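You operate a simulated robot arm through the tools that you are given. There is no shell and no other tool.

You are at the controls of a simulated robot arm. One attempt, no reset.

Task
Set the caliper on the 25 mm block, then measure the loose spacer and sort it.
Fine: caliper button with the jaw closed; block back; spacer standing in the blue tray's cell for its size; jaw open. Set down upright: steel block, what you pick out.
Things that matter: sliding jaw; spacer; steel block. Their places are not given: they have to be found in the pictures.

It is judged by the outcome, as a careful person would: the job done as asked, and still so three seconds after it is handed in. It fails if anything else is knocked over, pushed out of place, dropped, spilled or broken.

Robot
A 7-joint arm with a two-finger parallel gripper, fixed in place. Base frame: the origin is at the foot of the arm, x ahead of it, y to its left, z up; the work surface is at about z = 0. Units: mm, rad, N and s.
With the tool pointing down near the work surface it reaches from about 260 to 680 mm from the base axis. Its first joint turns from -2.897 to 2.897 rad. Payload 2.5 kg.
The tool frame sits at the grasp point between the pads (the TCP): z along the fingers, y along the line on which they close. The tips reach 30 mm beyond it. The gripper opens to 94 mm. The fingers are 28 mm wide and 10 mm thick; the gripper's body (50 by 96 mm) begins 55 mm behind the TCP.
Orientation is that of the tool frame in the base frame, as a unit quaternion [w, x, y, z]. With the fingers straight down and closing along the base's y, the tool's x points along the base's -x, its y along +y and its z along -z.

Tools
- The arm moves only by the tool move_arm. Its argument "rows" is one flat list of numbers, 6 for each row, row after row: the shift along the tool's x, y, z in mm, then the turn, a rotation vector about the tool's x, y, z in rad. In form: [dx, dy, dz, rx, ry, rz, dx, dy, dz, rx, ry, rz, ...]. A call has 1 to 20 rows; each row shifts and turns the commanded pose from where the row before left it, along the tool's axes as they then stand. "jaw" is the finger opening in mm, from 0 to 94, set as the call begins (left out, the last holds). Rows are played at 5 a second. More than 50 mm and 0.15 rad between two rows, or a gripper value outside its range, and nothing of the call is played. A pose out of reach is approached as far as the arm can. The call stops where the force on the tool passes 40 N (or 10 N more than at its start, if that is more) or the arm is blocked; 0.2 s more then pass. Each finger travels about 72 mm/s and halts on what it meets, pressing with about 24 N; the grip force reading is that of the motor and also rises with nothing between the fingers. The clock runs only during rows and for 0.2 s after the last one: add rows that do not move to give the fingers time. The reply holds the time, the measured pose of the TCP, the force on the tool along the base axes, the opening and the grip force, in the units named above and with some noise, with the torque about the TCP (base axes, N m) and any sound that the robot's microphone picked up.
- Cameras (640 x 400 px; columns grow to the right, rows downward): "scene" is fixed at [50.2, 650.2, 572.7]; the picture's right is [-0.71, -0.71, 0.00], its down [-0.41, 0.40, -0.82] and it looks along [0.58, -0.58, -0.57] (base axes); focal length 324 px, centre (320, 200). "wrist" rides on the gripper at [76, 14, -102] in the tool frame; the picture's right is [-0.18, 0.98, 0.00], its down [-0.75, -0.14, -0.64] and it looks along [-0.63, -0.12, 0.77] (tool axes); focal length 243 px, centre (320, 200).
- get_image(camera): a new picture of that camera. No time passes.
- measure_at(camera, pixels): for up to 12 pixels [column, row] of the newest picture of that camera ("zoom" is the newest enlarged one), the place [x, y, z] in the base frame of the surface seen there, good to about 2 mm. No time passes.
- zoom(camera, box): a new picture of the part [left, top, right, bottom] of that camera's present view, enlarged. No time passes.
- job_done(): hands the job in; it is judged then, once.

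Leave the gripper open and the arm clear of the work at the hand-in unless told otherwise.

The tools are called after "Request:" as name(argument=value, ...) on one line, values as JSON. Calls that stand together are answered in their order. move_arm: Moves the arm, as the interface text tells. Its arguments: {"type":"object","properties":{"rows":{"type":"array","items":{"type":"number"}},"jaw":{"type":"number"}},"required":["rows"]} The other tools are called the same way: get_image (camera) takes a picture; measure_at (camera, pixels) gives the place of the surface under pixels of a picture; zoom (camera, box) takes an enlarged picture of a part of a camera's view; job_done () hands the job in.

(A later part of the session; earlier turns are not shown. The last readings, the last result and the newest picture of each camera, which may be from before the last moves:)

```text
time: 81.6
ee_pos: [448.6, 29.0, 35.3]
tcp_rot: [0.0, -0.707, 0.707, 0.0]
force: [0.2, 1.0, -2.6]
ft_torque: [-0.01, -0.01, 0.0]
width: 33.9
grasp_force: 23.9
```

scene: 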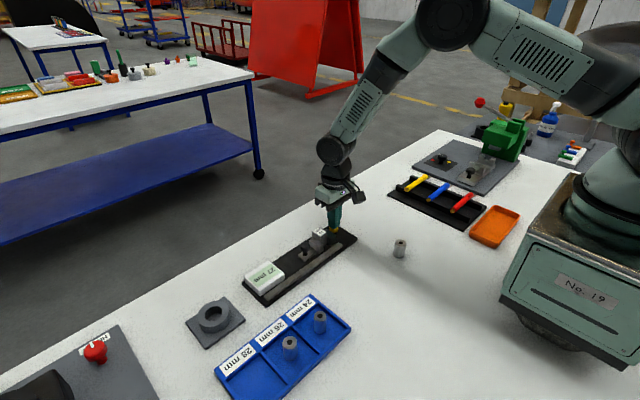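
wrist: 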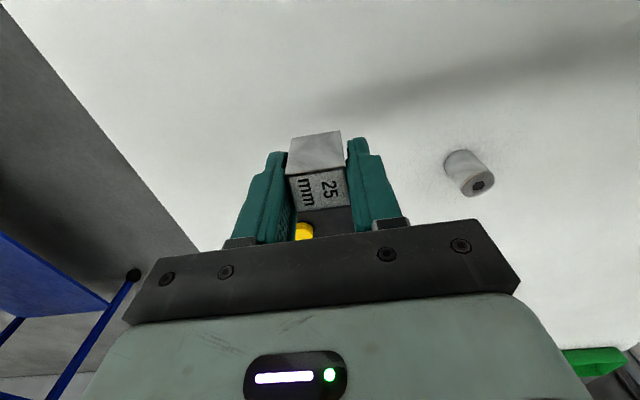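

It's not quite touching yet. I'll nudge back 1 mm to the recorded place and continue down in 0.7 mm steps.

Request:
move_arm(rows=[0.7, -1, 0, 0, 0, 0, 0, 0, 0.7, 0, 0, 0, 0, 0, 0, 0, 0, 0])

Request:
move_arm(rows=[0, 0, 0.6, 0, 0, 0, 0, 0, 0, 0, 0, 0])

```text
time: 82.4
ee_pos: [450.7, 28.0, 36.0]
tcp_rot: [-0.001, 0.707, -0.707, 0.0]
force: [-0.2, -0.3, -2.3]
ft_torque: [0.06, -0.01, -0.02]
width: 34.1
grasp_force: 24.3
```

```text
time: 83.0
ee_pos: [449.9, 27.5, 34.0]
tcp_rot: [0.0, -0.707, 0.707, 0.0]
force: [0.0, 0.2, -3.1]
ft_torque: [0.03, 0.01, 0.03]
width: 34.0
grasp_force: 24.5
```

Request:
move_arm(rows=[0, 0, 0.6, 0, 0, 0, 0, 0, 0, 0, 0, 0])

Request:
move_arm(rows=[0, 0, 0.6, 0, 0, 0, 0, 0, 0, 0, 0, 0])

Request:
zoom(camera="scene", box=[340, 170, 430, 250])

```text
time: 83.6
ee_pos: [450.7, 28.6, 33.3]
tcp_rot: [0.0, 0.708, -0.707, 0.0]
force: [-8.6, -0.1, 19.0]
ft_torque: [-0.01, 0.21, -0.01]
width: 33.7
grasp_force: 24.0
```

```text
time: 84.2
ee_pos: [451.7, 28.5, 34.2]
tcp_rot: [0.001, 0.707, -0.707, 0.0]
force: [-9.3, 1.1, 24.3]
ft_torque: [-0.14, 0.02, -0.06]
width: 33.8
grasp_force: 24.3
```

```text
5.00 times, centred on (385, 210) of scene
```

zoom: 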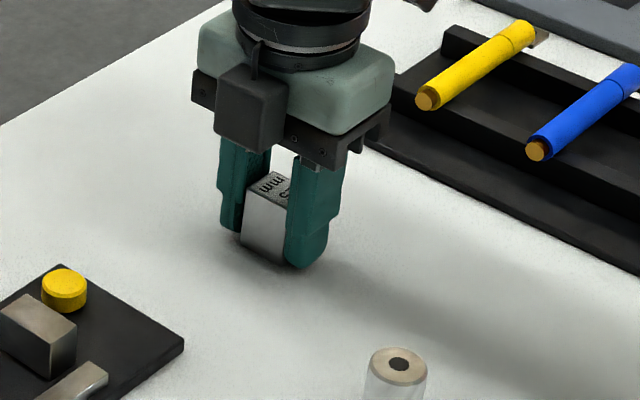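

The block is on the table (19–24 N). I'll back off 1 mm, open slowly and raise straight up.

Request:
move_arm(rows=[0, 0, -1.1, 0, 0, 0, 0, 0, 0, 0, 0, 0])

Request:
move_arm(rows=[0, 0, 0, 0, 0, 0, 0, 0, 0, 0, 0, 0, 0, 0, 0, 0, 0, 0], jaw=46)

Request:
move_arm(rows=[0, 0, -5, 0, 0, 0, 0, 0, -10, 0, 0, 0, 0, 0, -20, 0, 0, 0, 0, 0, -25, 0, 0, 0, 0, 0, -25, 0, 0, 0, 0, 0, 0, 0, 0, 0])

Request:
get_image(camera="wrist")

Request:
zoom(camera="scene", box=[340, 170, 430, 270])

```text
time: 84.8
ee_pos: [452.7, 27.8, 33.8]
tcp_rot: [0.0, -0.707, 0.707, -0.001]
force: [1.2, 1.1, 0.0]
ft_torque: [-0.01, -0.03, -0.01]
width: 33.9
grasp_force: 24.5
```

```text
time: 85.6
ee_pos: [451.6, 28.2, 35.4]
tcp_rot: [0.0, 0.707, -0.707, 0.0]
force: [-1.0, 0.3, 0.2]
ft_torque: [0.03, 0.01, -0.01]
width: 46.0
grasp_force: 0.1
```

```text
time: 87.0
ee_pos: [451.1, 27.6, 120.6]
tcp_rot: [0.0, 0.707, -0.707, 0.0]
force: [0.7, 1.0, 0.0]
ft_torque: [0.0, 0.01, 0.01]
width: 46.0
grasp_force: 0.1
```

```text
taken
```

wrist: 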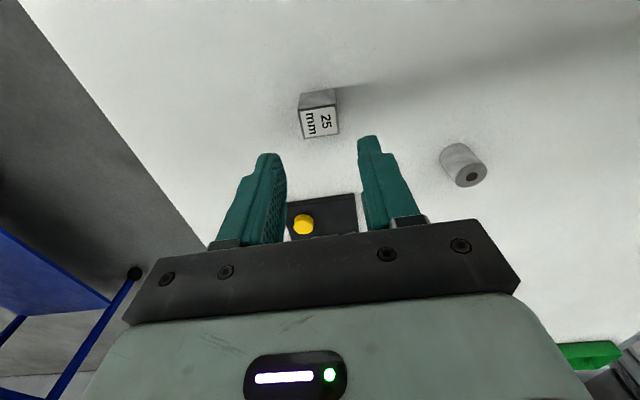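

```text
4.00 times, centred on (385, 220) of scene
```

zoom: 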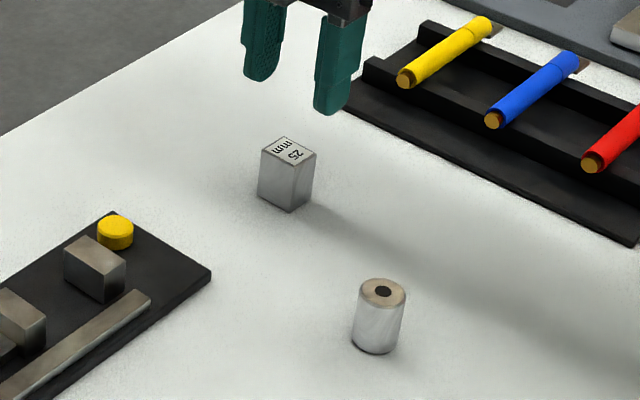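

The block is back, upright, within about 1 mm of where it started. Now the loose spacer, near (325, 101). I'll move above it with the same orientation and the jaw at 60.

Request:
move_arm(rows=[-18.3, 31.5, 0, 0, 0, 0, -18.3, 31.5, 0, 0, 0, 0, -18.3, 31.5, 0, 0, 0, 0, -18.3, 31.5, 0, 0, 0, 0, 0, 0, 0, 0, 0, 0, 0, 0, 0, 0, 0, 0], jaw=60)

Request:
get_image(camera="wrist")

Request:
zoom(camera="wrist", box=[260, 60, 380, 160])

```text
time: 88.4
ee_pos: [325.5, 101.5, 119.7]
tcp_rot: [0.0, -0.707, 0.707, 0.0]
force: [0.2, -0.2, -0.6]
ft_torque: [0.02, 0.01, 0.03]
width: 60.0
grasp_force: 0.1
```

```text
taken
```

wrist: 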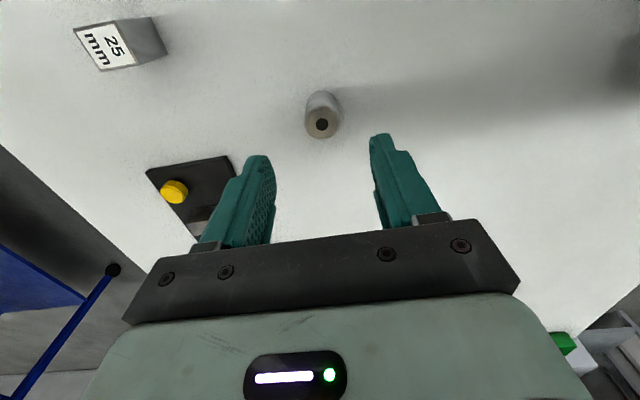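

```text
4.00 times, centred on (320, 110) of wrist
```

zoom: 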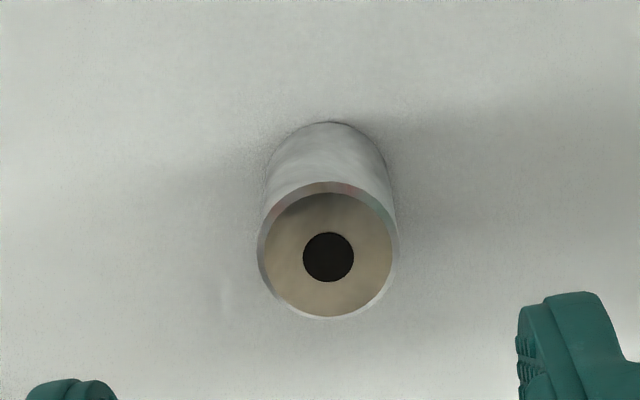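

The spacer's top is centred at about (324.2, 99.4). I'll centre on it, descend to TCP z≈34.5 and close.

Request:
move_arm(rows=[2, 1.2, 25, 0, 0, 0, 0, 0, 25, 0, 0, 0, 0, 0, 20, 0, 0, 0, 0, 0, 10, 0, 0, 0, 0, 0, 5, 0, 0, 0, 0, 0, 0, 0, 0, 0])

Request:
zoom(camera="wrist", box=[220, 90, 420, 250])

```text
time: 89.8
ee_pos: [323.8, 100.5, 34.1]
tcp_rot: [0.0, 0.707, -0.707, -0.001]
force: [0.9, 0.2, 0.1]
ft_torque: [0.02, -0.03, -0.02]
width: 59.7
grasp_force: 0.1
```

```text
2.50 times, centred on (320, 170) of wrist
```

zoom: 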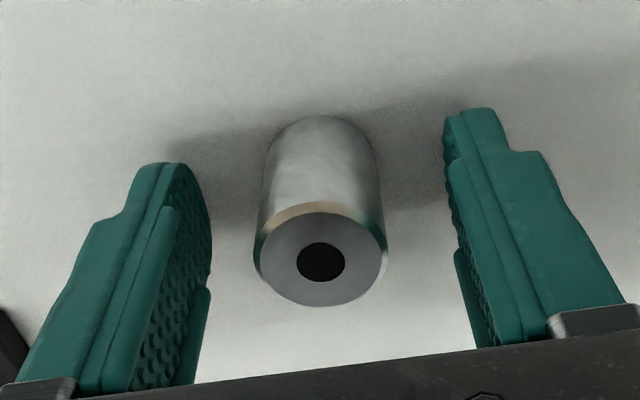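

The spacer is exactly centred between the pads, so I'll close on it.

Request:
move_arm(rows=[0, 0, 0, 0, 0, 0, 0, 0, 0, 0, 0, 0, 0, 0, 0, 0, 0, 0, 0, 0, 0, 0, 0, 0], jaw=5)

Request:
move_arm(rows=[0, 0, -2, 0, 0, 0, 0, 0, -4, 0, 0, 0, 0, 0, -4, 0, 0, 0, 0, 0, 0, 0, 0, 0])

Request:
zoom(camera="wrist", box=[220, 90, 420, 250])

```text
time: 90.8
ee_pos: [324.4, 99.9, 33.0]
tcp_rot: [0.001, -0.707, 0.707, 0.0]
force: [0.3, -0.6, 0.8]
ft_torque: [0.02, -0.01, -0.01]
width: 26.7
grasp_force: 23.7
```

```text
time: 91.8
ee_pos: [324.9, 100.1, 44.4]
tcp_rot: [0.0, 0.707, -0.707, 0.0]
force: [-0.1, -0.1, -0.5]
ft_torque: [-0.03, -0.01, 0.03]
width: 26.9
grasp_force: 24.2
```

```text
2.50 times, centred on (320, 170) of wrist
```

zoom: 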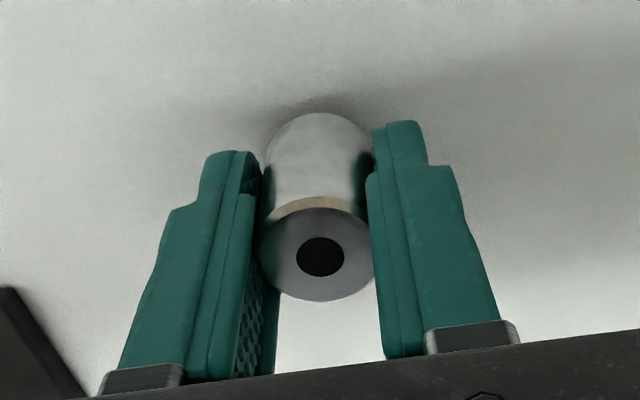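

The spacer is held (reading 26.8) and lifted. I'll carry it up and over to the caliper gap, TCP about (480, 222.5).

Request:
move_arm(rows=[0, 0, -15, 0, 0, 0, 0, 0, -20, 0, 0, 0, 0, 0, -20, 0, 0, 0, 0, 0, -10, 0, 0, 0, 0, 0, 0, 0, 0, 0])

Request:
move_arm(rows=[-8, -10, 0, 0, 0, 0, -15, -19, 0, 0, 0, 0, -16, -20, 0, 0, 0, 0, -16, -20, 0, 0, 0, 0, -16, -20, 0, 0, 0, 0, -16, -20, 0, 0, 0, 0, -16, -20, 0, 0, 0, 0, -13, -17, 0, 0, 0, 0, -6.5, -9, 0, 0, 0, 0, 0, 0, 0, 0, 0, 0, 0, 0, 0, 0, 0, 0])

Request:
get_image(camera="wrist")

Request:
zoom(camera="wrist", box=[240, 50, 400, 210])

```text
time: 93.0
ee_pos: [324.5, 100.3, 110.4]
tcp_rot: [0.0, -0.707, 0.708, 0.0]
force: [-0.5, 0.2, -0.7]
ft_torque: [-0.01, 0.03, 0.02]
width: 26.8
grasp_force: 24.3
```

```text
time: 95.4
ee_pos: [481.1, 222.0, 108.8]
tcp_rot: [0.0, 0.707, -0.707, -0.001]
force: [-0.3, 0.0, -0.7]
ft_torque: [0.0, 0.02, 0.02]
width: 27.0
grasp_force: 24.1
```

```text
taken
```

wrist: 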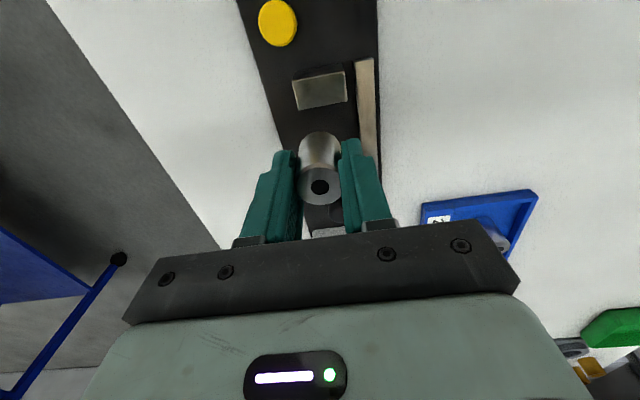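

```text
2.50 times, centred on (320, 130) of wrist
```

zoom: 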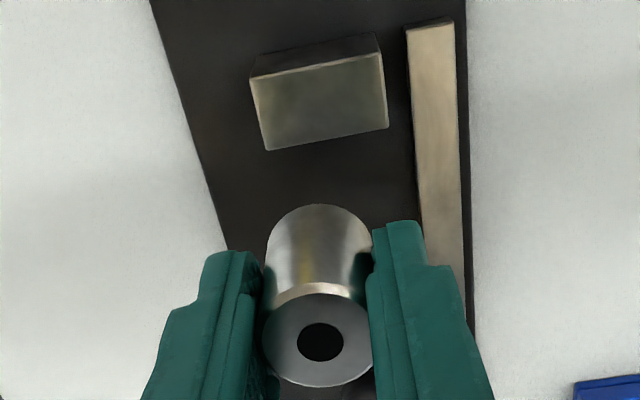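

The spacer hangs level between the pads. I'll descend to a few mm above the plate.

Request:
move_arm(rows=[0, 0, 20, 0, 0, 0, 0, 0, 20, 0, 0, 0, 0, 0, 13, 0, 0, 0, 0, 0, 5, 0, 0, 0, 0, 0, 0, 0, 0, 0])

Request:
zoom(camera="wrist", box=[240, 90, 400, 210])

Request:
zoom(camera="scene", box=[270, 190, 380, 290])

```text
time: 96.6
ee_pos: [479.1, 223.6, 52.6]
tcp_rot: [0.0, -0.707, 0.707, 0.0]
force: [1.8, 0.1, 1.0]
ft_torque: [0.04, -0.03, -0.02]
width: 26.7
grasp_force: 23.9
```

```text
3.33 times, centred on (320, 150) of wrist
```

zoom: 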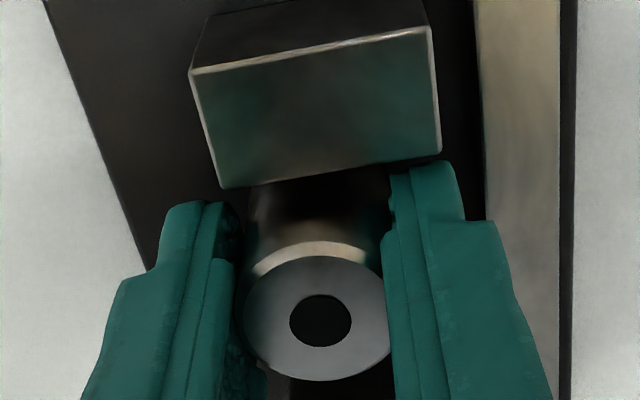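

```text
4.00 times, centred on (325, 240) of scene
```

zoom: 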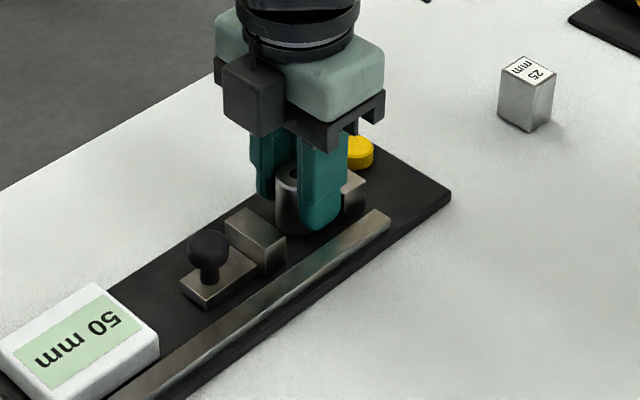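

Everything's clear with good margin to the rail. I'll lower 5 mm, then continue in small steps to contact.

Request:
move_arm(rows=[0, 0, 2.5, 0, 0, 0, 0, 0, 2.5, 0, 0, 0, 0, 0, 0, 0, 0, 0])

Request:
move_arm(rows=[0, 0, 0.7, 0, 0, 0, 0, 0, 0, 0, 0, 0])

Request:
move_arm(rows=[0, 0, 0.7, 0, 0, 0, 0, 0, 0, 0, 0, 0])

```text
time: 97.4
ee_pos: [479.3, 224.1, 47.1]
tcp_rot: [0.002, -0.707, 0.708, 0.001]
force: [-0.4, 2.9, 8.8]
ft_torque: [0.18, 0.09, -0.05]
width: 26.9
grasp_force: 24.1
```

```text
time: 98.0
ee_pos: [478.8, 221.7, 45.4]
tcp_rot: [0.001, 0.708, -0.707, 0.001]
force: [1.1, -0.4, 0.5]
ft_torque: [0.01, -0.04, -0.03]
width: 27.0
grasp_force: 23.6
```

```text
time: 98.6
ee_pos: [479.4, 222.7, 45.2]
tcp_rot: [0.0, -0.707, 0.707, 0.0]
force: [-1.0, 0.0, -0.1]
ft_torque: [-0.01, 0.03, -0.05]
width: 26.9
grasp_force: 24.4
```

There was an 8.8 N contact that then dropped back to zero. I'll look before going further.

Request:
zoom(camera="wrist", box=[240, 90, 400, 210])

Request:
zoom(camera="scene", box=[280, 200, 360, 270])

```text
3.33 times, centred on (320, 150) of wrist
```

zoom: 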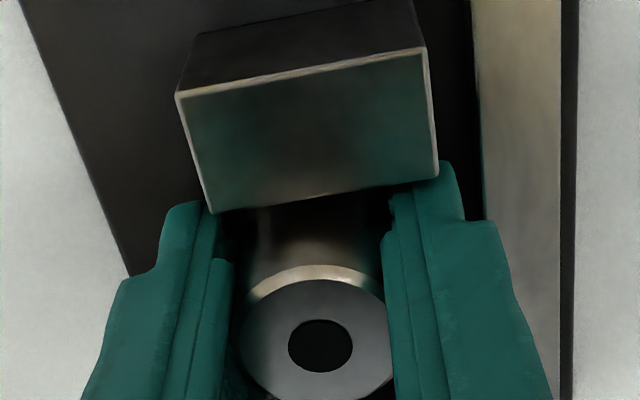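

```text
5.71 times, centred on (320, 235) of scene
```

zoom: 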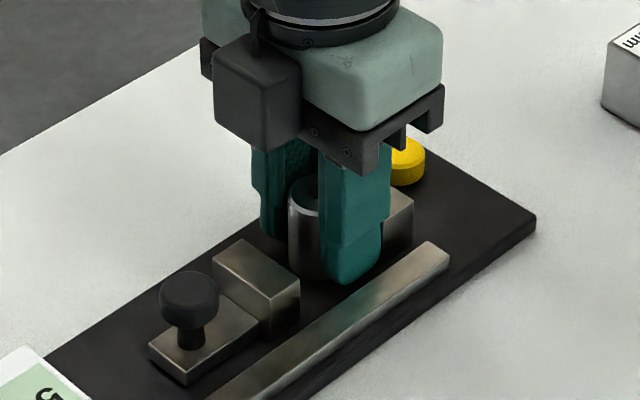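

The spacer's top moved up in the grip by a few mm. It had crept down while being carried, touched the plate and was pushed back up, and it looks upright. I'll make one more 1 mm step to confirm it's on the plate.

Request:
move_arm(rows=[0, 0, 1, 0, 0, 0])

```text
time: 99.0
ee_pos: [478.9, 222.0, 44.7]
tcp_rot: [0.0, -0.707, 0.707, 0.0]
force: [0.3, 0.1, 1.6]
ft_torque: [0.04, 0.06, -0.02]
width: 26.9
grasp_force: 23.6
```

Request:
move_arm(rows=[0, 0, 1, 0, 0, 0])

Request:
zoom(camera="wrist", box=[240, 90, 400, 210])

```text
time: 99.4
ee_pos: [480.1, 223.1, 43.6]
tcp_rot: [-0.002, 0.707, -0.707, 0.0]
force: [-3.3, -0.9, 9.4]
ft_torque: [0.02, 0.2, 0.04]
width: 26.7
grasp_force: 23.9
```

```text
3.33 times, centred on (320, 150) of wrist
```

zoom: 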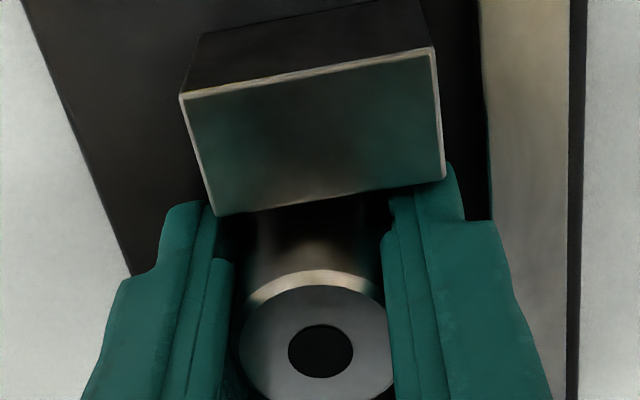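

There's a 9.4 N contact, so the spacer is on the plate. I'll back off 0.7 mm, open a little, then raise straight up.

Request:
move_arm(rows=[0, 0, -0.7, 0, 0, 0, 0, 0, 0, 0, 0, 0])

Request:
move_arm(rows=[0, 0, 0, 0, 0, 0, 0, 0, 0, 0, 0, 0, 0, 0, 0, 0, 0, 0], jaw=33)

Request:
move_arm(rows=[0, 0, -4, 0, 0, 0, 0, 0, -8, 0, 0, 0, 0, 0, -15, 0, 0, 0, 0, 0, -20, 0, 0, 0, 0, 0, -20, 0, 0, 0, 0, 0, -10, 0, 0, 0, 0, 0, 0, 0, 0, 0])

Request:
get_image(camera="wrist")

Request:
zoom(camera="scene", box=[230, 180, 360, 300])

```text
time: 100.0
ee_pos: [480.1, 221.5, 43.7]
tcp_rot: [0.0, 0.707, -0.707, -0.001]
force: [0.2, 0.3, 0.0]
ft_torque: [0.02, 0.0, 0.04]
width: 27.0
grasp_force: 23.8
```

```text
time: 100.8
ee_pos: [478.8, 222.6, 43.7]
tcp_rot: [0.0, -0.707, 0.707, 0.0]
force: [-0.2, -1.0, 1.0]
ft_torque: [-0.02, 0.04, 0.01]
width: 32.9
grasp_force: 0.0
```

```text
time: 102.4
ee_pos: [477.1, 221.3, 121.4]
tcp_rot: [0.001, 0.707, -0.707, 0.0]
force: [-0.1, -0.2, -0.1]
ft_torque: [0.0, -0.03, -0.01]
width: 32.8
grasp_force: 0.1
```

```text
taken
```

wrist: 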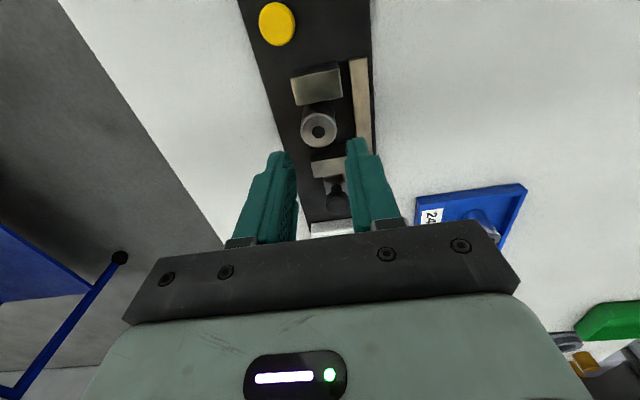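

```text
3.33 times, centred on (295, 240) of scene
```

zoom: 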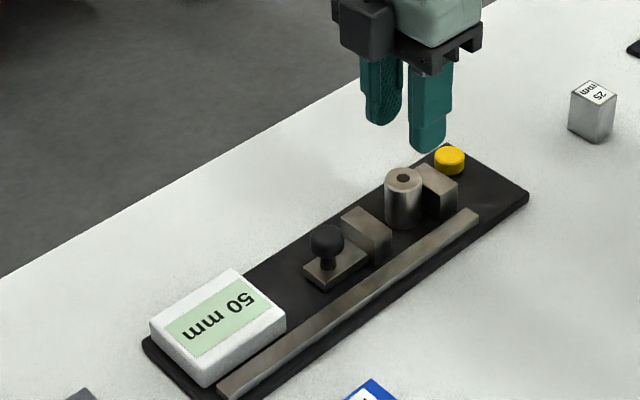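

The spacer stands upright between the jaws. I'll turn the gripper back to close along y and go above the knob at (476, 300.5).

Request:
move_arm(rows=[0, 0, 0, 0, 0, 0.1428, 0, 0, 0, 0, 0, 0.1428, 0, 0, 0, 0, 0, 0.1428, 0, 0, 0, 0, 0, 0.1428, 0, 0, 0, 0, 0, 0.1428, 0, 0, 0, 0, 0, 0.1428, 0, 0, 0, 0, 0, 0.1428, 0, 0, 0, 0, 0, 0.1428, 0, 0, 0, 0, 0, 0.1428, 0, 0, 0, 0, 0, 0.1428, 0, 0, 0, 0, 0, 0.1428, 1, 26, 0, 0, 0, 0, 1, 26, 0, 0, 0, 0, 1, 26.5, 0, 0, 0, 0, 0, 0, 0, 0, 0, 0, 0, 0, 0, 0, 0, 0], jaw=38)

Request:
zoom(camera="wrist", box=[200, 50, 400, 190])

```text
time: 105.8
ee_pos: [475.2, 301.0, 119.3]
tcp_rot: [0.001, 0.0, 1.0, 0.0]
force: [0.2, 1.0, 0.9]
ft_torque: [0.02, 0.01, -0.01]
width: 37.6
grasp_force: 0.1
```

```text
2.86 times, centred on (300, 120) of wrist
```

zoom: 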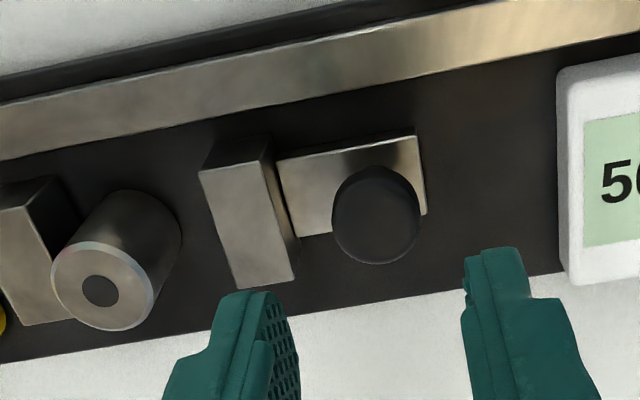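

The knob is centred under the fingers. I'll descend to tips z≈37.5, cage at 30, and push −y.

Request:
move_arm(rows=[0, -0.3, 20, 0, 0, 0, 0, 0, 20, 0, 0, 0, 0, 0, 8, 0, 0, 0, 0, 0, 3.5, 0, 0, 0, 0, 0, 0, 0, 0, 0])

Request:
move_arm(rows=[0, 0, 0, 0, 0, 0, 0, 0, 0, 0, 0, 0], jaw=30)

Request:
move_arm(rows=[0, -1.5, 0, 0, 0, 0, 0, -1.5, 0, 0, 0, 0, 0, -1.5, 0, 0, 0, 0, 0, -1.5, 0, 0, 0, 0, 0, -1.5, 0, 0, 0, 0, 0, -1.5, 0, 0, 0, 0, 0, -1.5, 0, 0, 0, 0, 0, -1.5, 0, 0, 0, 0, 0, 0, 0, 0, 0, 0])

Request:
zoom(camera="scene", box=[230, 180, 360, 300])

```text
time: 107.0
ee_pos: [476.2, 300.9, 69.5]
tcp_rot: [-0.001, 0.0, 1.0, 0.0]
force: [0.0, 0.7, -0.2]
ft_torque: [0.01, -0.02, 0.0]
width: 38.0
grasp_force: 0.1
```

```text
time: 107.6
ee_pos: [476.4, 300.2, 69.3]
tcp_rot: [0.0, 0.0, 1.0, 0.0]
force: [-0.5, 0.1, 0.5]
ft_torque: [0.02, -0.01, 0.0]
width: 29.9
grasp_force: 0.0
```

```text
time: 109.6
ee_pos: [475.1, 288.9, 68.9]
tcp_rot: [0.0, 0.001, 1.0, 0.0]
force: [0.1, 0.4, 0.9]
ft_torque: [-0.01, -0.03, -0.02]
width: 30.1
grasp_force: 0.0
```

```text
3.33 times, centred on (295, 240) of scene
```

zoom: 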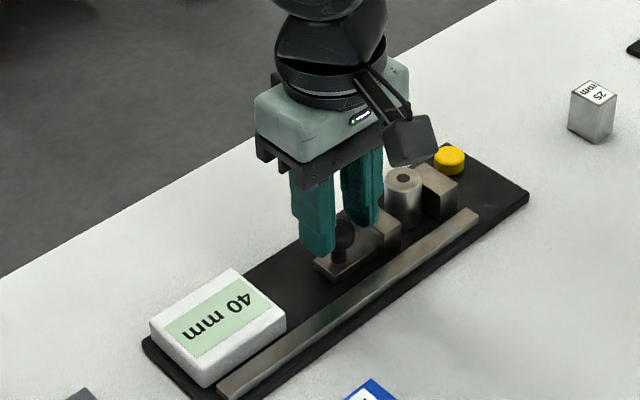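

It reads 40 mm. I'll continue 7 mm and then in fine steps.

Request:
move_arm(rows=[0, -1.2, 0, 0, 0, 0, 0, -1.2, 0, 0, 0, 0, 0, -1.2, 0, 0, 0, 0, 0, -1.2, 0, 0, 0, 0, 0, -1.2, 0, 0, 0, 0, 0, -1.2, 0, 0, 0, 0, 0, 0, 0, 0, 0, 0])

Request:
zoom(camera="scene", box=[230, 180, 360, 300])

Request:
zoom(camera="wrist", box=[140, 80, 380, 230])

```text
time: 111.2
ee_pos: [477.0, 280.7, 68.7]
tcp_rot: [0.0, 0.0, 1.0, 0.0]
force: [0.4, 0.4, -0.5]
ft_torque: [-0.02, -0.01, 0.01]
width: 30.2
grasp_force: 0.5
```

```text
3.33 times, centred on (295, 240) of scene
```

zoom: 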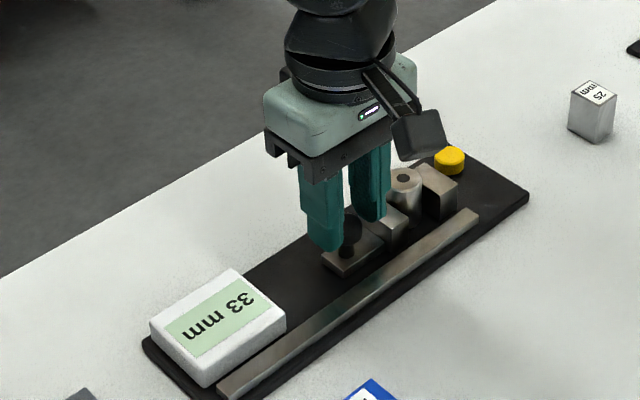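

```text
2.67 times, centred on (260, 155) of wrist
```

zoom: 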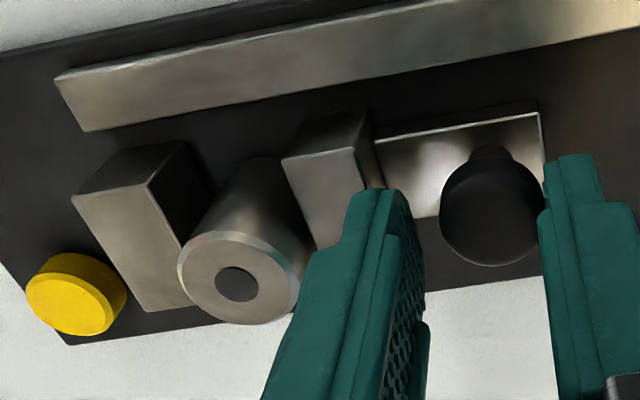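

It reads 33 mm with the jaw near the spacer. I'll step in smaller moves.

Request:
move_arm(rows=[0, -0.8, 0, 0, 0, 0, 0, -0.8, 0, 0, 0, 0, 0, -0.8, 0, 0, 0, 0, 0, -0.8, 0, 0, 0, 0, 0, 0, 0, 0, 0, 0])

Request:
zoom(camera="scene", box=[230, 180, 360, 300])

```text
time: 112.4
ee_pos: [475.1, 276.1, 70.7]
tcp_rot: [0.0, 0.0, 1.0, 0.0]
force: [0.6, -0.3, 0.0]
ft_torque: [0.02, 0.03, -0.01]
width: 30.2
grasp_force: 0.0
```

```text
3.33 times, centred on (295, 240) of scene
```

zoom: 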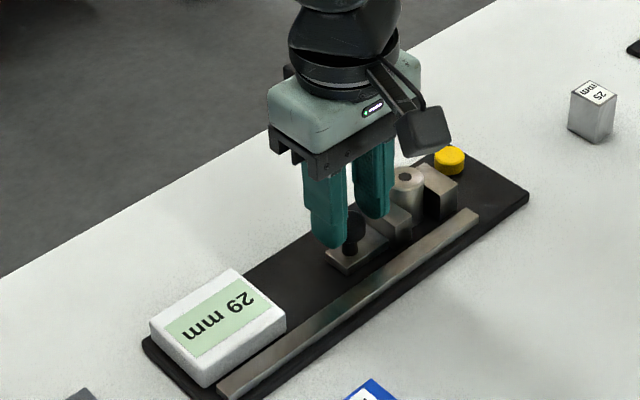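

Request:
move_arm(rows=[0, -0.7, 0, 0, 0, 0, 0, -0.7, 0, 0, 0, 0, 0, 0, 0, 0, 0, 0])

Request:
zoom(camera="scene", box=[230, 180, 360, 300])

Request:
zoom(camera="wrist", box=[140, 80, 380, 230])

```text
time: 113.2
ee_pos: [475.9, 275.6, 69.5]
tcp_rot: [0.0, 0.0, 1.0, 0.001]
force: [-0.8, 0.7, 0.0]
ft_torque: [0.02, 0.02, 0.02]
width: 30.3
grasp_force: 0.5
```

```text
3.33 times, centred on (295, 240) of scene
```

zoom: 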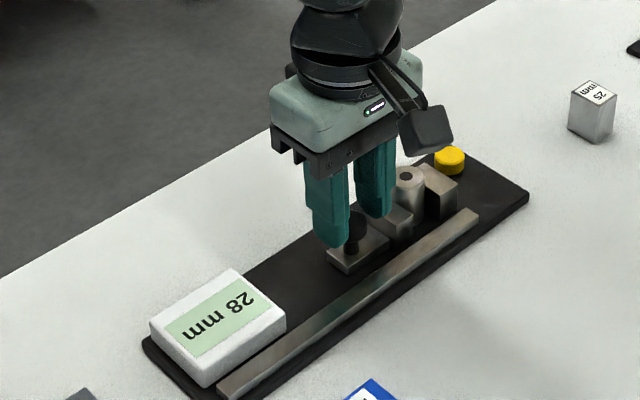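

```text
2.67 times, centred on (260, 155) of wrist
```

zoom: 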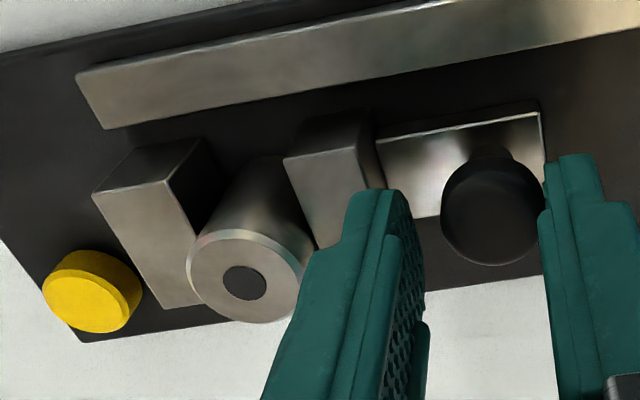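

It reads 28 with still almost no force. I'll continue in small steps until the force rises and the reading stops changing.

Request:
move_arm(rows=[0, -0.7, 0, 0, 0, 0, 0, -0.7, 0, 0, 0, 0, 0, 0, 0, 0, 0, 0])

Request:
zoom(camera="scene", box=[230, 180, 360, 300])

```text
time: 114.0
ee_pos: [475.7, 275.8, 69.8]
tcp_rot: [0.0, 0.0, 1.0, 0.0]
force: [-0.4, 2.3, -0.2]
ft_torque: [0.1, 0.01, 0.03]
width: 31.3
grasp_force: 1.4
```

```text
3.33 times, centred on (295, 240) of scene
```

zoom: 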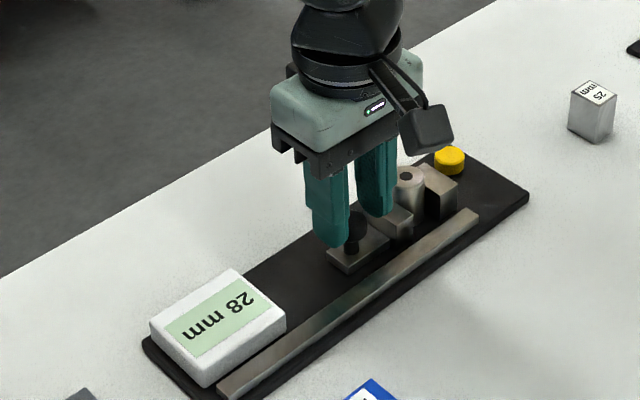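

Request:
move_arm(rows=[0, -0.7, 0, 0, 0, 0, 0, -0.7, 0, 0, 0, 0, 0, 0, 0, 0, 0, 0])

Request:
zoom(camera="scene", box=[230, 180, 360, 300])

Request:
zoom(camera="wrist", box=[140, 80, 380, 230])

```text
time: 114.8
ee_pos: [476.8, 274.3, 68.2]
tcp_rot: [0.0, -0.001, 1.0, 0.0]
force: [1.5, 4.7, -1.3]
ft_torque: [0.18, -0.03, -0.03]
width: 32.6
grasp_force: 2.3
```

```text
3.33 times, centred on (295, 240) of scene
```

zoom: 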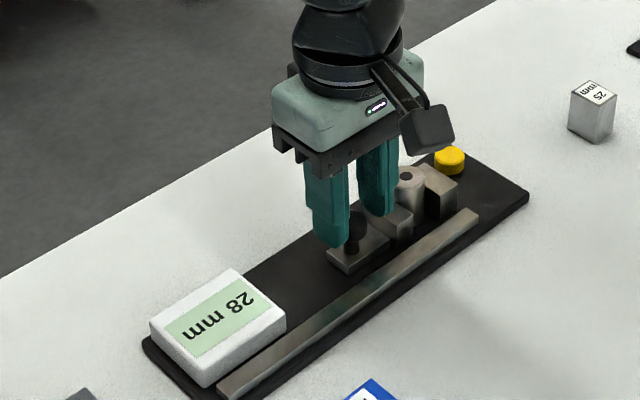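

```text
2.67 times, centred on (260, 155) of wrist
```

zoom: 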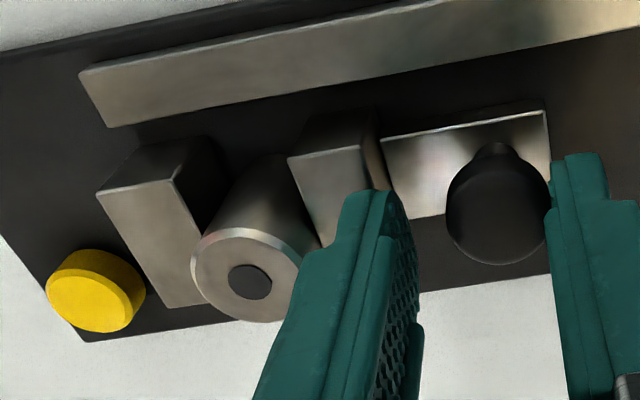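

The force is 4.7 N and the reading is steady at 28 mm. I'll make one more step to match the seating force I used for the block.

Request:
move_arm(rows=[0, -0.8, 0, 0, 0, 0, 0, -0.8, 0, 0, 0, 0, 0, 0, 0, 0, 0, 0])

Request:
zoom(camera="scene", box=[230, 180, 360, 300])

Request:
get_image(camera="wrist")

```text
time: 115.6
ee_pos: [475.6, 273.6, 69.5]
tcp_rot: [0.0, -0.001, 1.0, 0.001]
force: [-0.9, 9.1, 0.7]
ft_torque: [0.3, 0.08, 0.01]
width: 35.7
grasp_force: 4.8
```

```text
3.33 times, centred on (295, 240) of scene
```

zoom: 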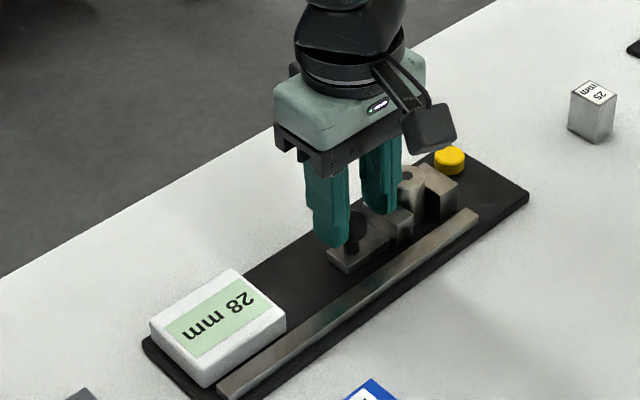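

```text
taken
```

wrist: 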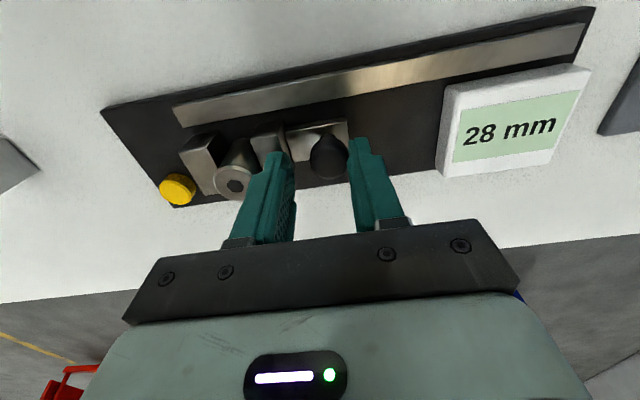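

28 mm is confirmed at 9 N. It also fits the pictures: the loose spacer measures about 28 in the scene view, against about 24 and 26 for the two already in the tray. I'll now open the jaw by pulling the knob to +y, all the way to the 50 mm stop.

Request:
move_arm(rows=[0, 1.6, 0, 0, 0, 0, 0, 1.6, 0, 0, 0, 0, 0, 1.6, 0, 0, 0, 0, 0, 1.6, 0, 0, 0, 0, 0, 1.6, 0, 0, 0, 0, 0, 1.6, 0, 0, 0, 0, 0, 1.6, 0, 0, 0, 0, 0, 1.6, 0, 0, 0, 0, 0, 1.6, 0, 0, 0, 0, 0, 1.6, 0, 0, 0, 0, 0, 1.6, 0, 0, 0, 0, 0, 1.6, 0, 0, 0, 0, 0, 1.6, 0, 0, 0, 0, 0, 1.6, 0, 0, 0, 0, 0, 0, 0, 0, 0, 0])

Request:
zoom(camera="scene", box=[230, 180, 360, 300])

```text
time: 118.8
ee_pos: [476.4, 294.3, 68.5]
tcp_rot: [0.0, 0.0, 1.0, 0.0]
force: [-0.2, 0.3, -0.7]
ft_torque: [0.0, -0.01, -0.02]
width: 30.0
grasp_force: 0.7
```

```text
3.33 times, centred on (295, 240) of scene
```

zoom: 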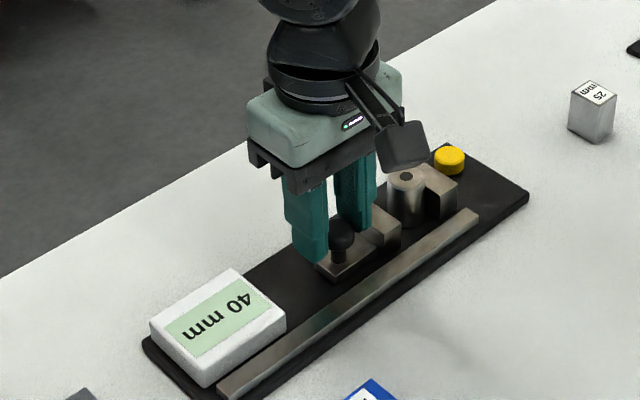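

It's at 40 mm, and the spacer stays standing at the fixed jaw. I'll continue to the stop.

Request:
move_arm(rows=[0, 1.5, 0, 0, 0, 0, 0, 1.5, 0, 0, 0, 0, 0, 1.5, 0, 0, 0, 0, 0, 1.5, 0, 0, 0, 0, 0, 1.5, 0, 0, 0, 0, 0, 1.5, 0, 0, 0, 0, 0, 1, 0, 0, 0, 0, 0, 0, 0, 0, 0, 0])

Request:
zoom(camera="scene", box=[230, 180, 360, 300])

```text
time: 120.6
ee_pos: [475.7, 304.6, 67.7]
tcp_rot: [-0.001, 0.0, 1.0, 0.0]
force: [-0.1, -0.6, 0.3]
ft_torque: [-0.02, -0.02, 0.01]
width: 30.6
grasp_force: 0.1
```

```text
3.33 times, centred on (295, 240) of scene
```

zoom: 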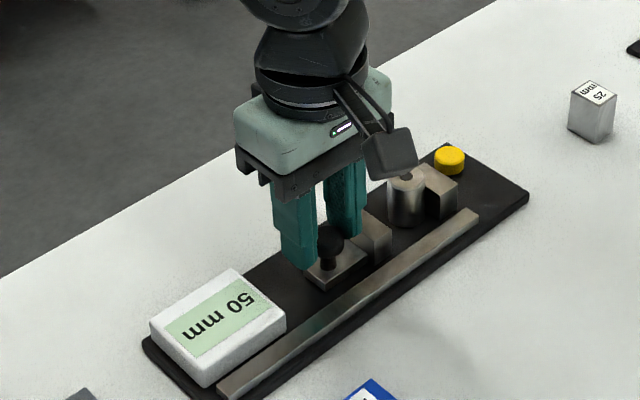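

The jaw is fully open at 50 mm. I'll release the knob, raise, turn the gripper to close along x, and go above the spacer.

Request:
move_arm(rows=[0, -1.5, 0, 0, 0, 0, 0, 0, 0, 0, 0, 0])

Request:
move_arm(rows=[0, 0, 0, 0, 0, 0, 0, -2, 0, 0, 0, 0, 0, 0, -5, 0, 0, 0, 0, 0, -20, 0, 0, 0, 0, 0, -30, 0, 0, 0, 0, 0, 0, 0, 0, 0], jaw=38)

Request:
move_arm(rows=[0, 0, 0, 0, 0, -0.1428, 0, 0, 0, 0, 0, -0.1428, 0, 0, 0, 0, 0, -0.1428, 0, 0, 0, 0, 0, -0.1428, 0, 0, 0, 0, 0, -0.1428, 0, 0, 0, 0, 0, -0.1428, 0, 0, 0, 0, 0, -0.1428, 0, 0, 0, 0, 0, -0.1428, 0, 0, 0, 0, 0, -0.1428, 0, 0, 0, 0, 0, -0.1428, 0, 0, 0, 0, 0, -0.1428, 26, -1, 0, 0, 0, 0, 26, -1, 0, 0, 0, 0, 26, -1, 0, 0, 0, 0, 0, 0, 0, 0, 0, 0, 0, 0, 0, 0, 0, 0])

Request:
get_image(camera="wrist")

Request:
zoom(camera="wrist", box=[240, 50, 400, 170])

```text
time: 121.2
ee_pos: [476.6, 304.0, 69.0]
tcp_rot: [0.0, -0.001, 1.0, 0.0]
force: [-0.2, 0.8, 0.2]
ft_torque: [-0.01, -0.01, 0.0]
width: 29.9
grasp_force: 0.1
```

```text
time: 122.6
ee_pos: [475.8, 302.7, 124.6]
tcp_rot: [0.0, -0.001, 1.0, 0.0]
force: [0.8, -0.2, 0.5]
ft_torque: [-0.02, -0.04, 0.01]
width: 37.8
grasp_force: 0.1
```

```text
time: 126.0
ee_pos: [477.7, 222.1, 124.1]
tcp_rot: [0.0, -0.707, 0.707, 0.0]
force: [-0.6, -0.4, -0.7]
ft_torque: [-0.01, 0.0, 0.03]
width: 38.1
grasp_force: 0.0
```

```text
taken
```

wrist: 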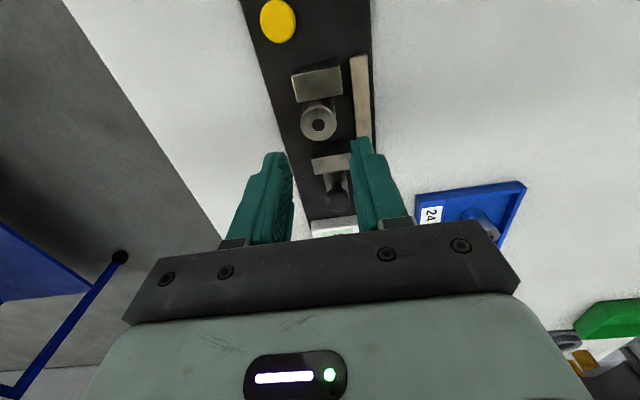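

```text
3.33 times, centred on (320, 110) of wrist
```

zoom: 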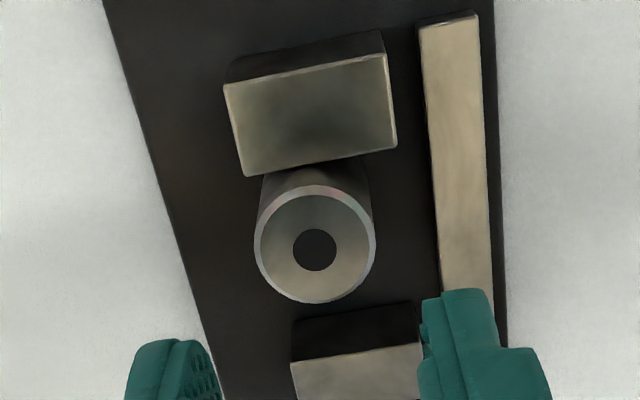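

The spacer is at (478.7, 217.9). I'll set the jaw to 33, shift slightly, and descend around it with the fingers held 4 mm off-centre in y to clear the fixed jaw.

Request:
move_arm(rows=[0, -1.3, 20, 0, 0, 0, 0, 0, 20, 0, 0, 0, 0, 0, 20, 0, 0, 0, 0, 0, 8, 0, 0, 0, 0, 0, 0, 0, 0, 0], jaw=34)

Request:
zoom(camera="wrist", box=[240, 90, 400, 210])

Request:
zoom(camera="scene", box=[270, 190, 380, 290])

```text
time: 127.2
ee_pos: [479.8, 223.5, 55.6]
tcp_rot: [0.0, -0.707, 0.707, 0.001]
force: [-0.5, 1.0, 0.2]
ft_torque: [0.03, 0.01, -0.02]
width: 34.0
grasp_force: 0.0
```

```text
3.33 times, centred on (320, 150) of wrist
```

zoom: 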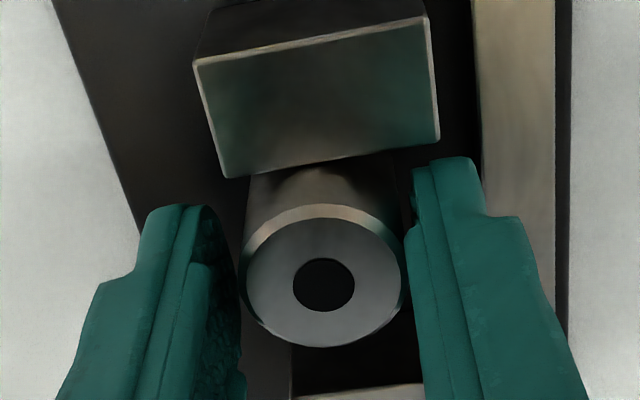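

```text
4.00 times, centred on (325, 240) of scene
```

zoom: 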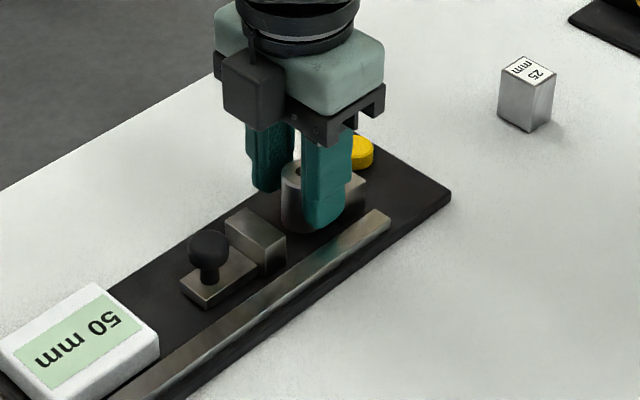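

The fingers straddle the spacer with clearance. I'll narrow to 31 for rail margin and lower to TCP z≈42.

Request:
move_arm(rows=[0, 0, 0, 0, 0, 0, 0, 0, 5, 0, 0, 0, 0, 0, 5, 0, 0, 0, 0, 0, 3.5, 0, 0, 0, 0, 0, 0, 0, 0, 0], jaw=31)

Request:
zoom(camera="wrist", box=[240, 90, 400, 210])

```text
time: 128.4
ee_pos: [480.3, 223.1, 42.7]
tcp_rot: [-0.001, -0.707, 0.707, 0.0]
force: [-0.4, 0.7, -0.5]
ft_torque: [0.01, -0.01, 0.01]
width: 31.3
grasp_force: 0.0
```

```text
3.33 times, centred on (320, 150) of wrist
```

zoom: 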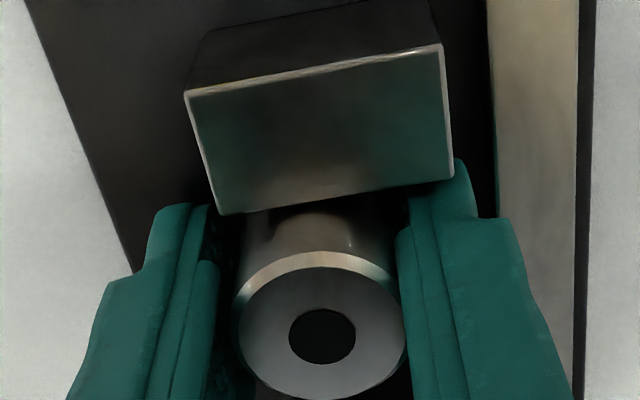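

Positioned with no contact. I'll close on the spacer, ease it 3 mm off the fixed jaw, then lift a little.

Request:
move_arm(rows=[0, 0, 0, 0, 0, 0, 0, 0, 0, 0, 0, 0, 0, 0, 0, 0, 0, 0, 0, 0, 0, 0, 0, 0], jaw=0)

Request:
move_arm(rows=[-3, 0, 0, 0, 0, 0, 0, 0, -3, 0, 0, 0, 0, 0, -8, 0, 0, 0, 0, 0, -15, 0, 0, 0, 0, 0, -25, 0, 0, 0, 0, 0, 0, 0, 0, 0])

Request:
zoom(camera="wrist", box=[240, 90, 400, 210])

Request:
zoom(camera="scene", box=[230, 150, 390, 290])

```text
time: 129.4
ee_pos: [480.3, 223.8, 41.8]
tcp_rot: [0.0, 0.707, -0.707, 0.0]
force: [1.5, 0.1, -0.1]
ft_torque: [-0.02, 0.01, -0.02]
width: 27.1
grasp_force: 23.6
```

```text
time: 130.8
ee_pos: [479.8, 226.4, 92.8]
tcp_rot: [0.0, -0.707, 0.707, 0.0]
force: [-0.1, 0.0, -1.5]
ft_torque: [0.01, 0.01, -0.04]
width: 27.4
grasp_force: 24.1
```

```text
3.33 times, centred on (320, 150) of wrist
```

zoom: 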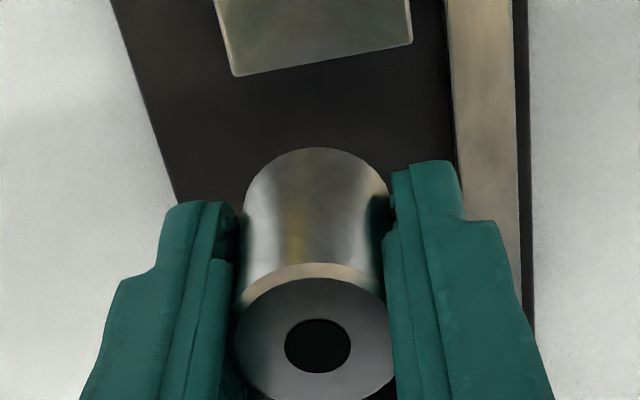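

```text
2.86 times, centred on (310, 220) of scene
```

zoom: 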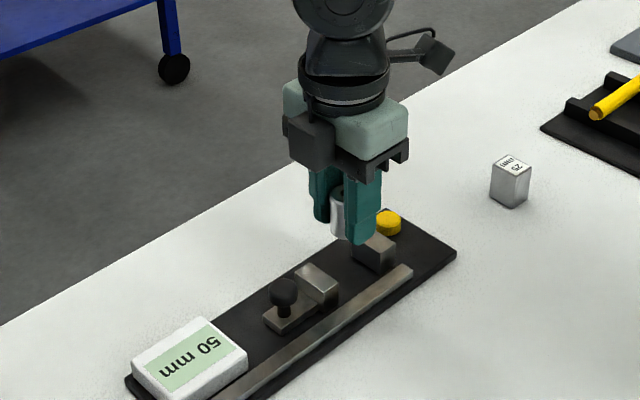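

It's held well (27.4, −1.5 N). I'll carry it over to the empty 28 mm cell. The two other spacers are 75.5 mm apart, so the cell centre should be about (315, 535.5). Allowing for the off-centre grip, the TCP goes to about (315, 540.5).

Request:
move_arm(rows=[-13.3, 7, -2, 0, 0, 0, -26.5, 14, -2, 0, 0, 0, -33.6, 17.7, 0, 0, 0, 0, -33.6, 17.7, 0, 0, 0, 0, -33.6, 17.7, 0, 0, 0, 0, -33.6, 17.7, 0, 0, 0, 0, -33.6, 17.7, 0, 0, 0, 0, -33.6, 17.7, 0, 0, 0, 0, -33.6, 17.7, 0, 0, 0, 0, -26.5, 14, 0, 0, 0, 0, -12.4, 6.5, 0, 0, 0, 0, 0, 0, 0, 0, 0, 0, 0, 0, 0, 0, 0, 0])

Request:
get_image(camera="wrist")

Request:
zoom(camera="scene", box=[190, 220, 370, 400])

```text
time: 133.6
ee_pos: [315.8, 540.1, 96.4]
tcp_rot: [0.0, 0.707, -0.707, 0.0]
force: [0.0, -0.3, -0.7]
ft_torque: [0.01, -0.04, 0.0]
width: 27.3
grasp_force: 24.2
```

```text
taken
```

wrist: 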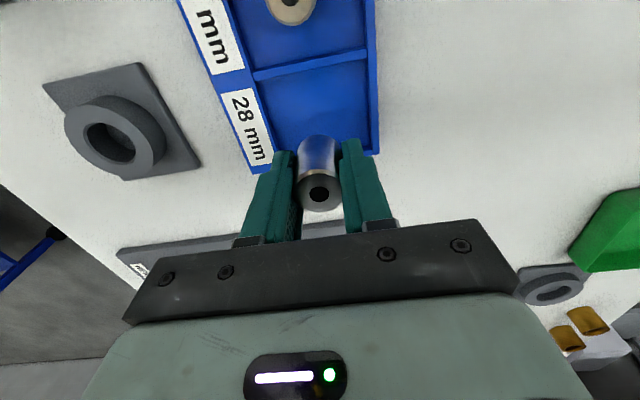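

```text
2.22 times, centred on (280, 310) of scene
```

zoom: 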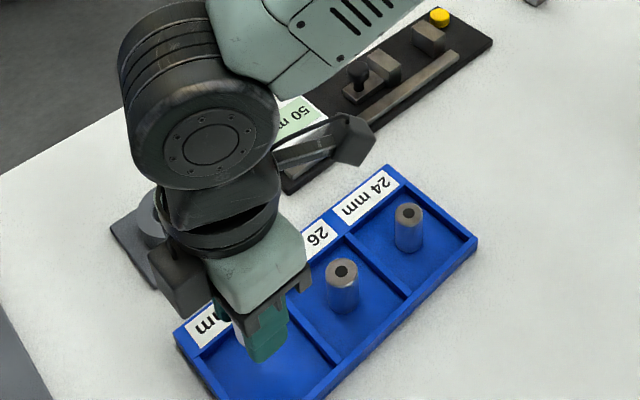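

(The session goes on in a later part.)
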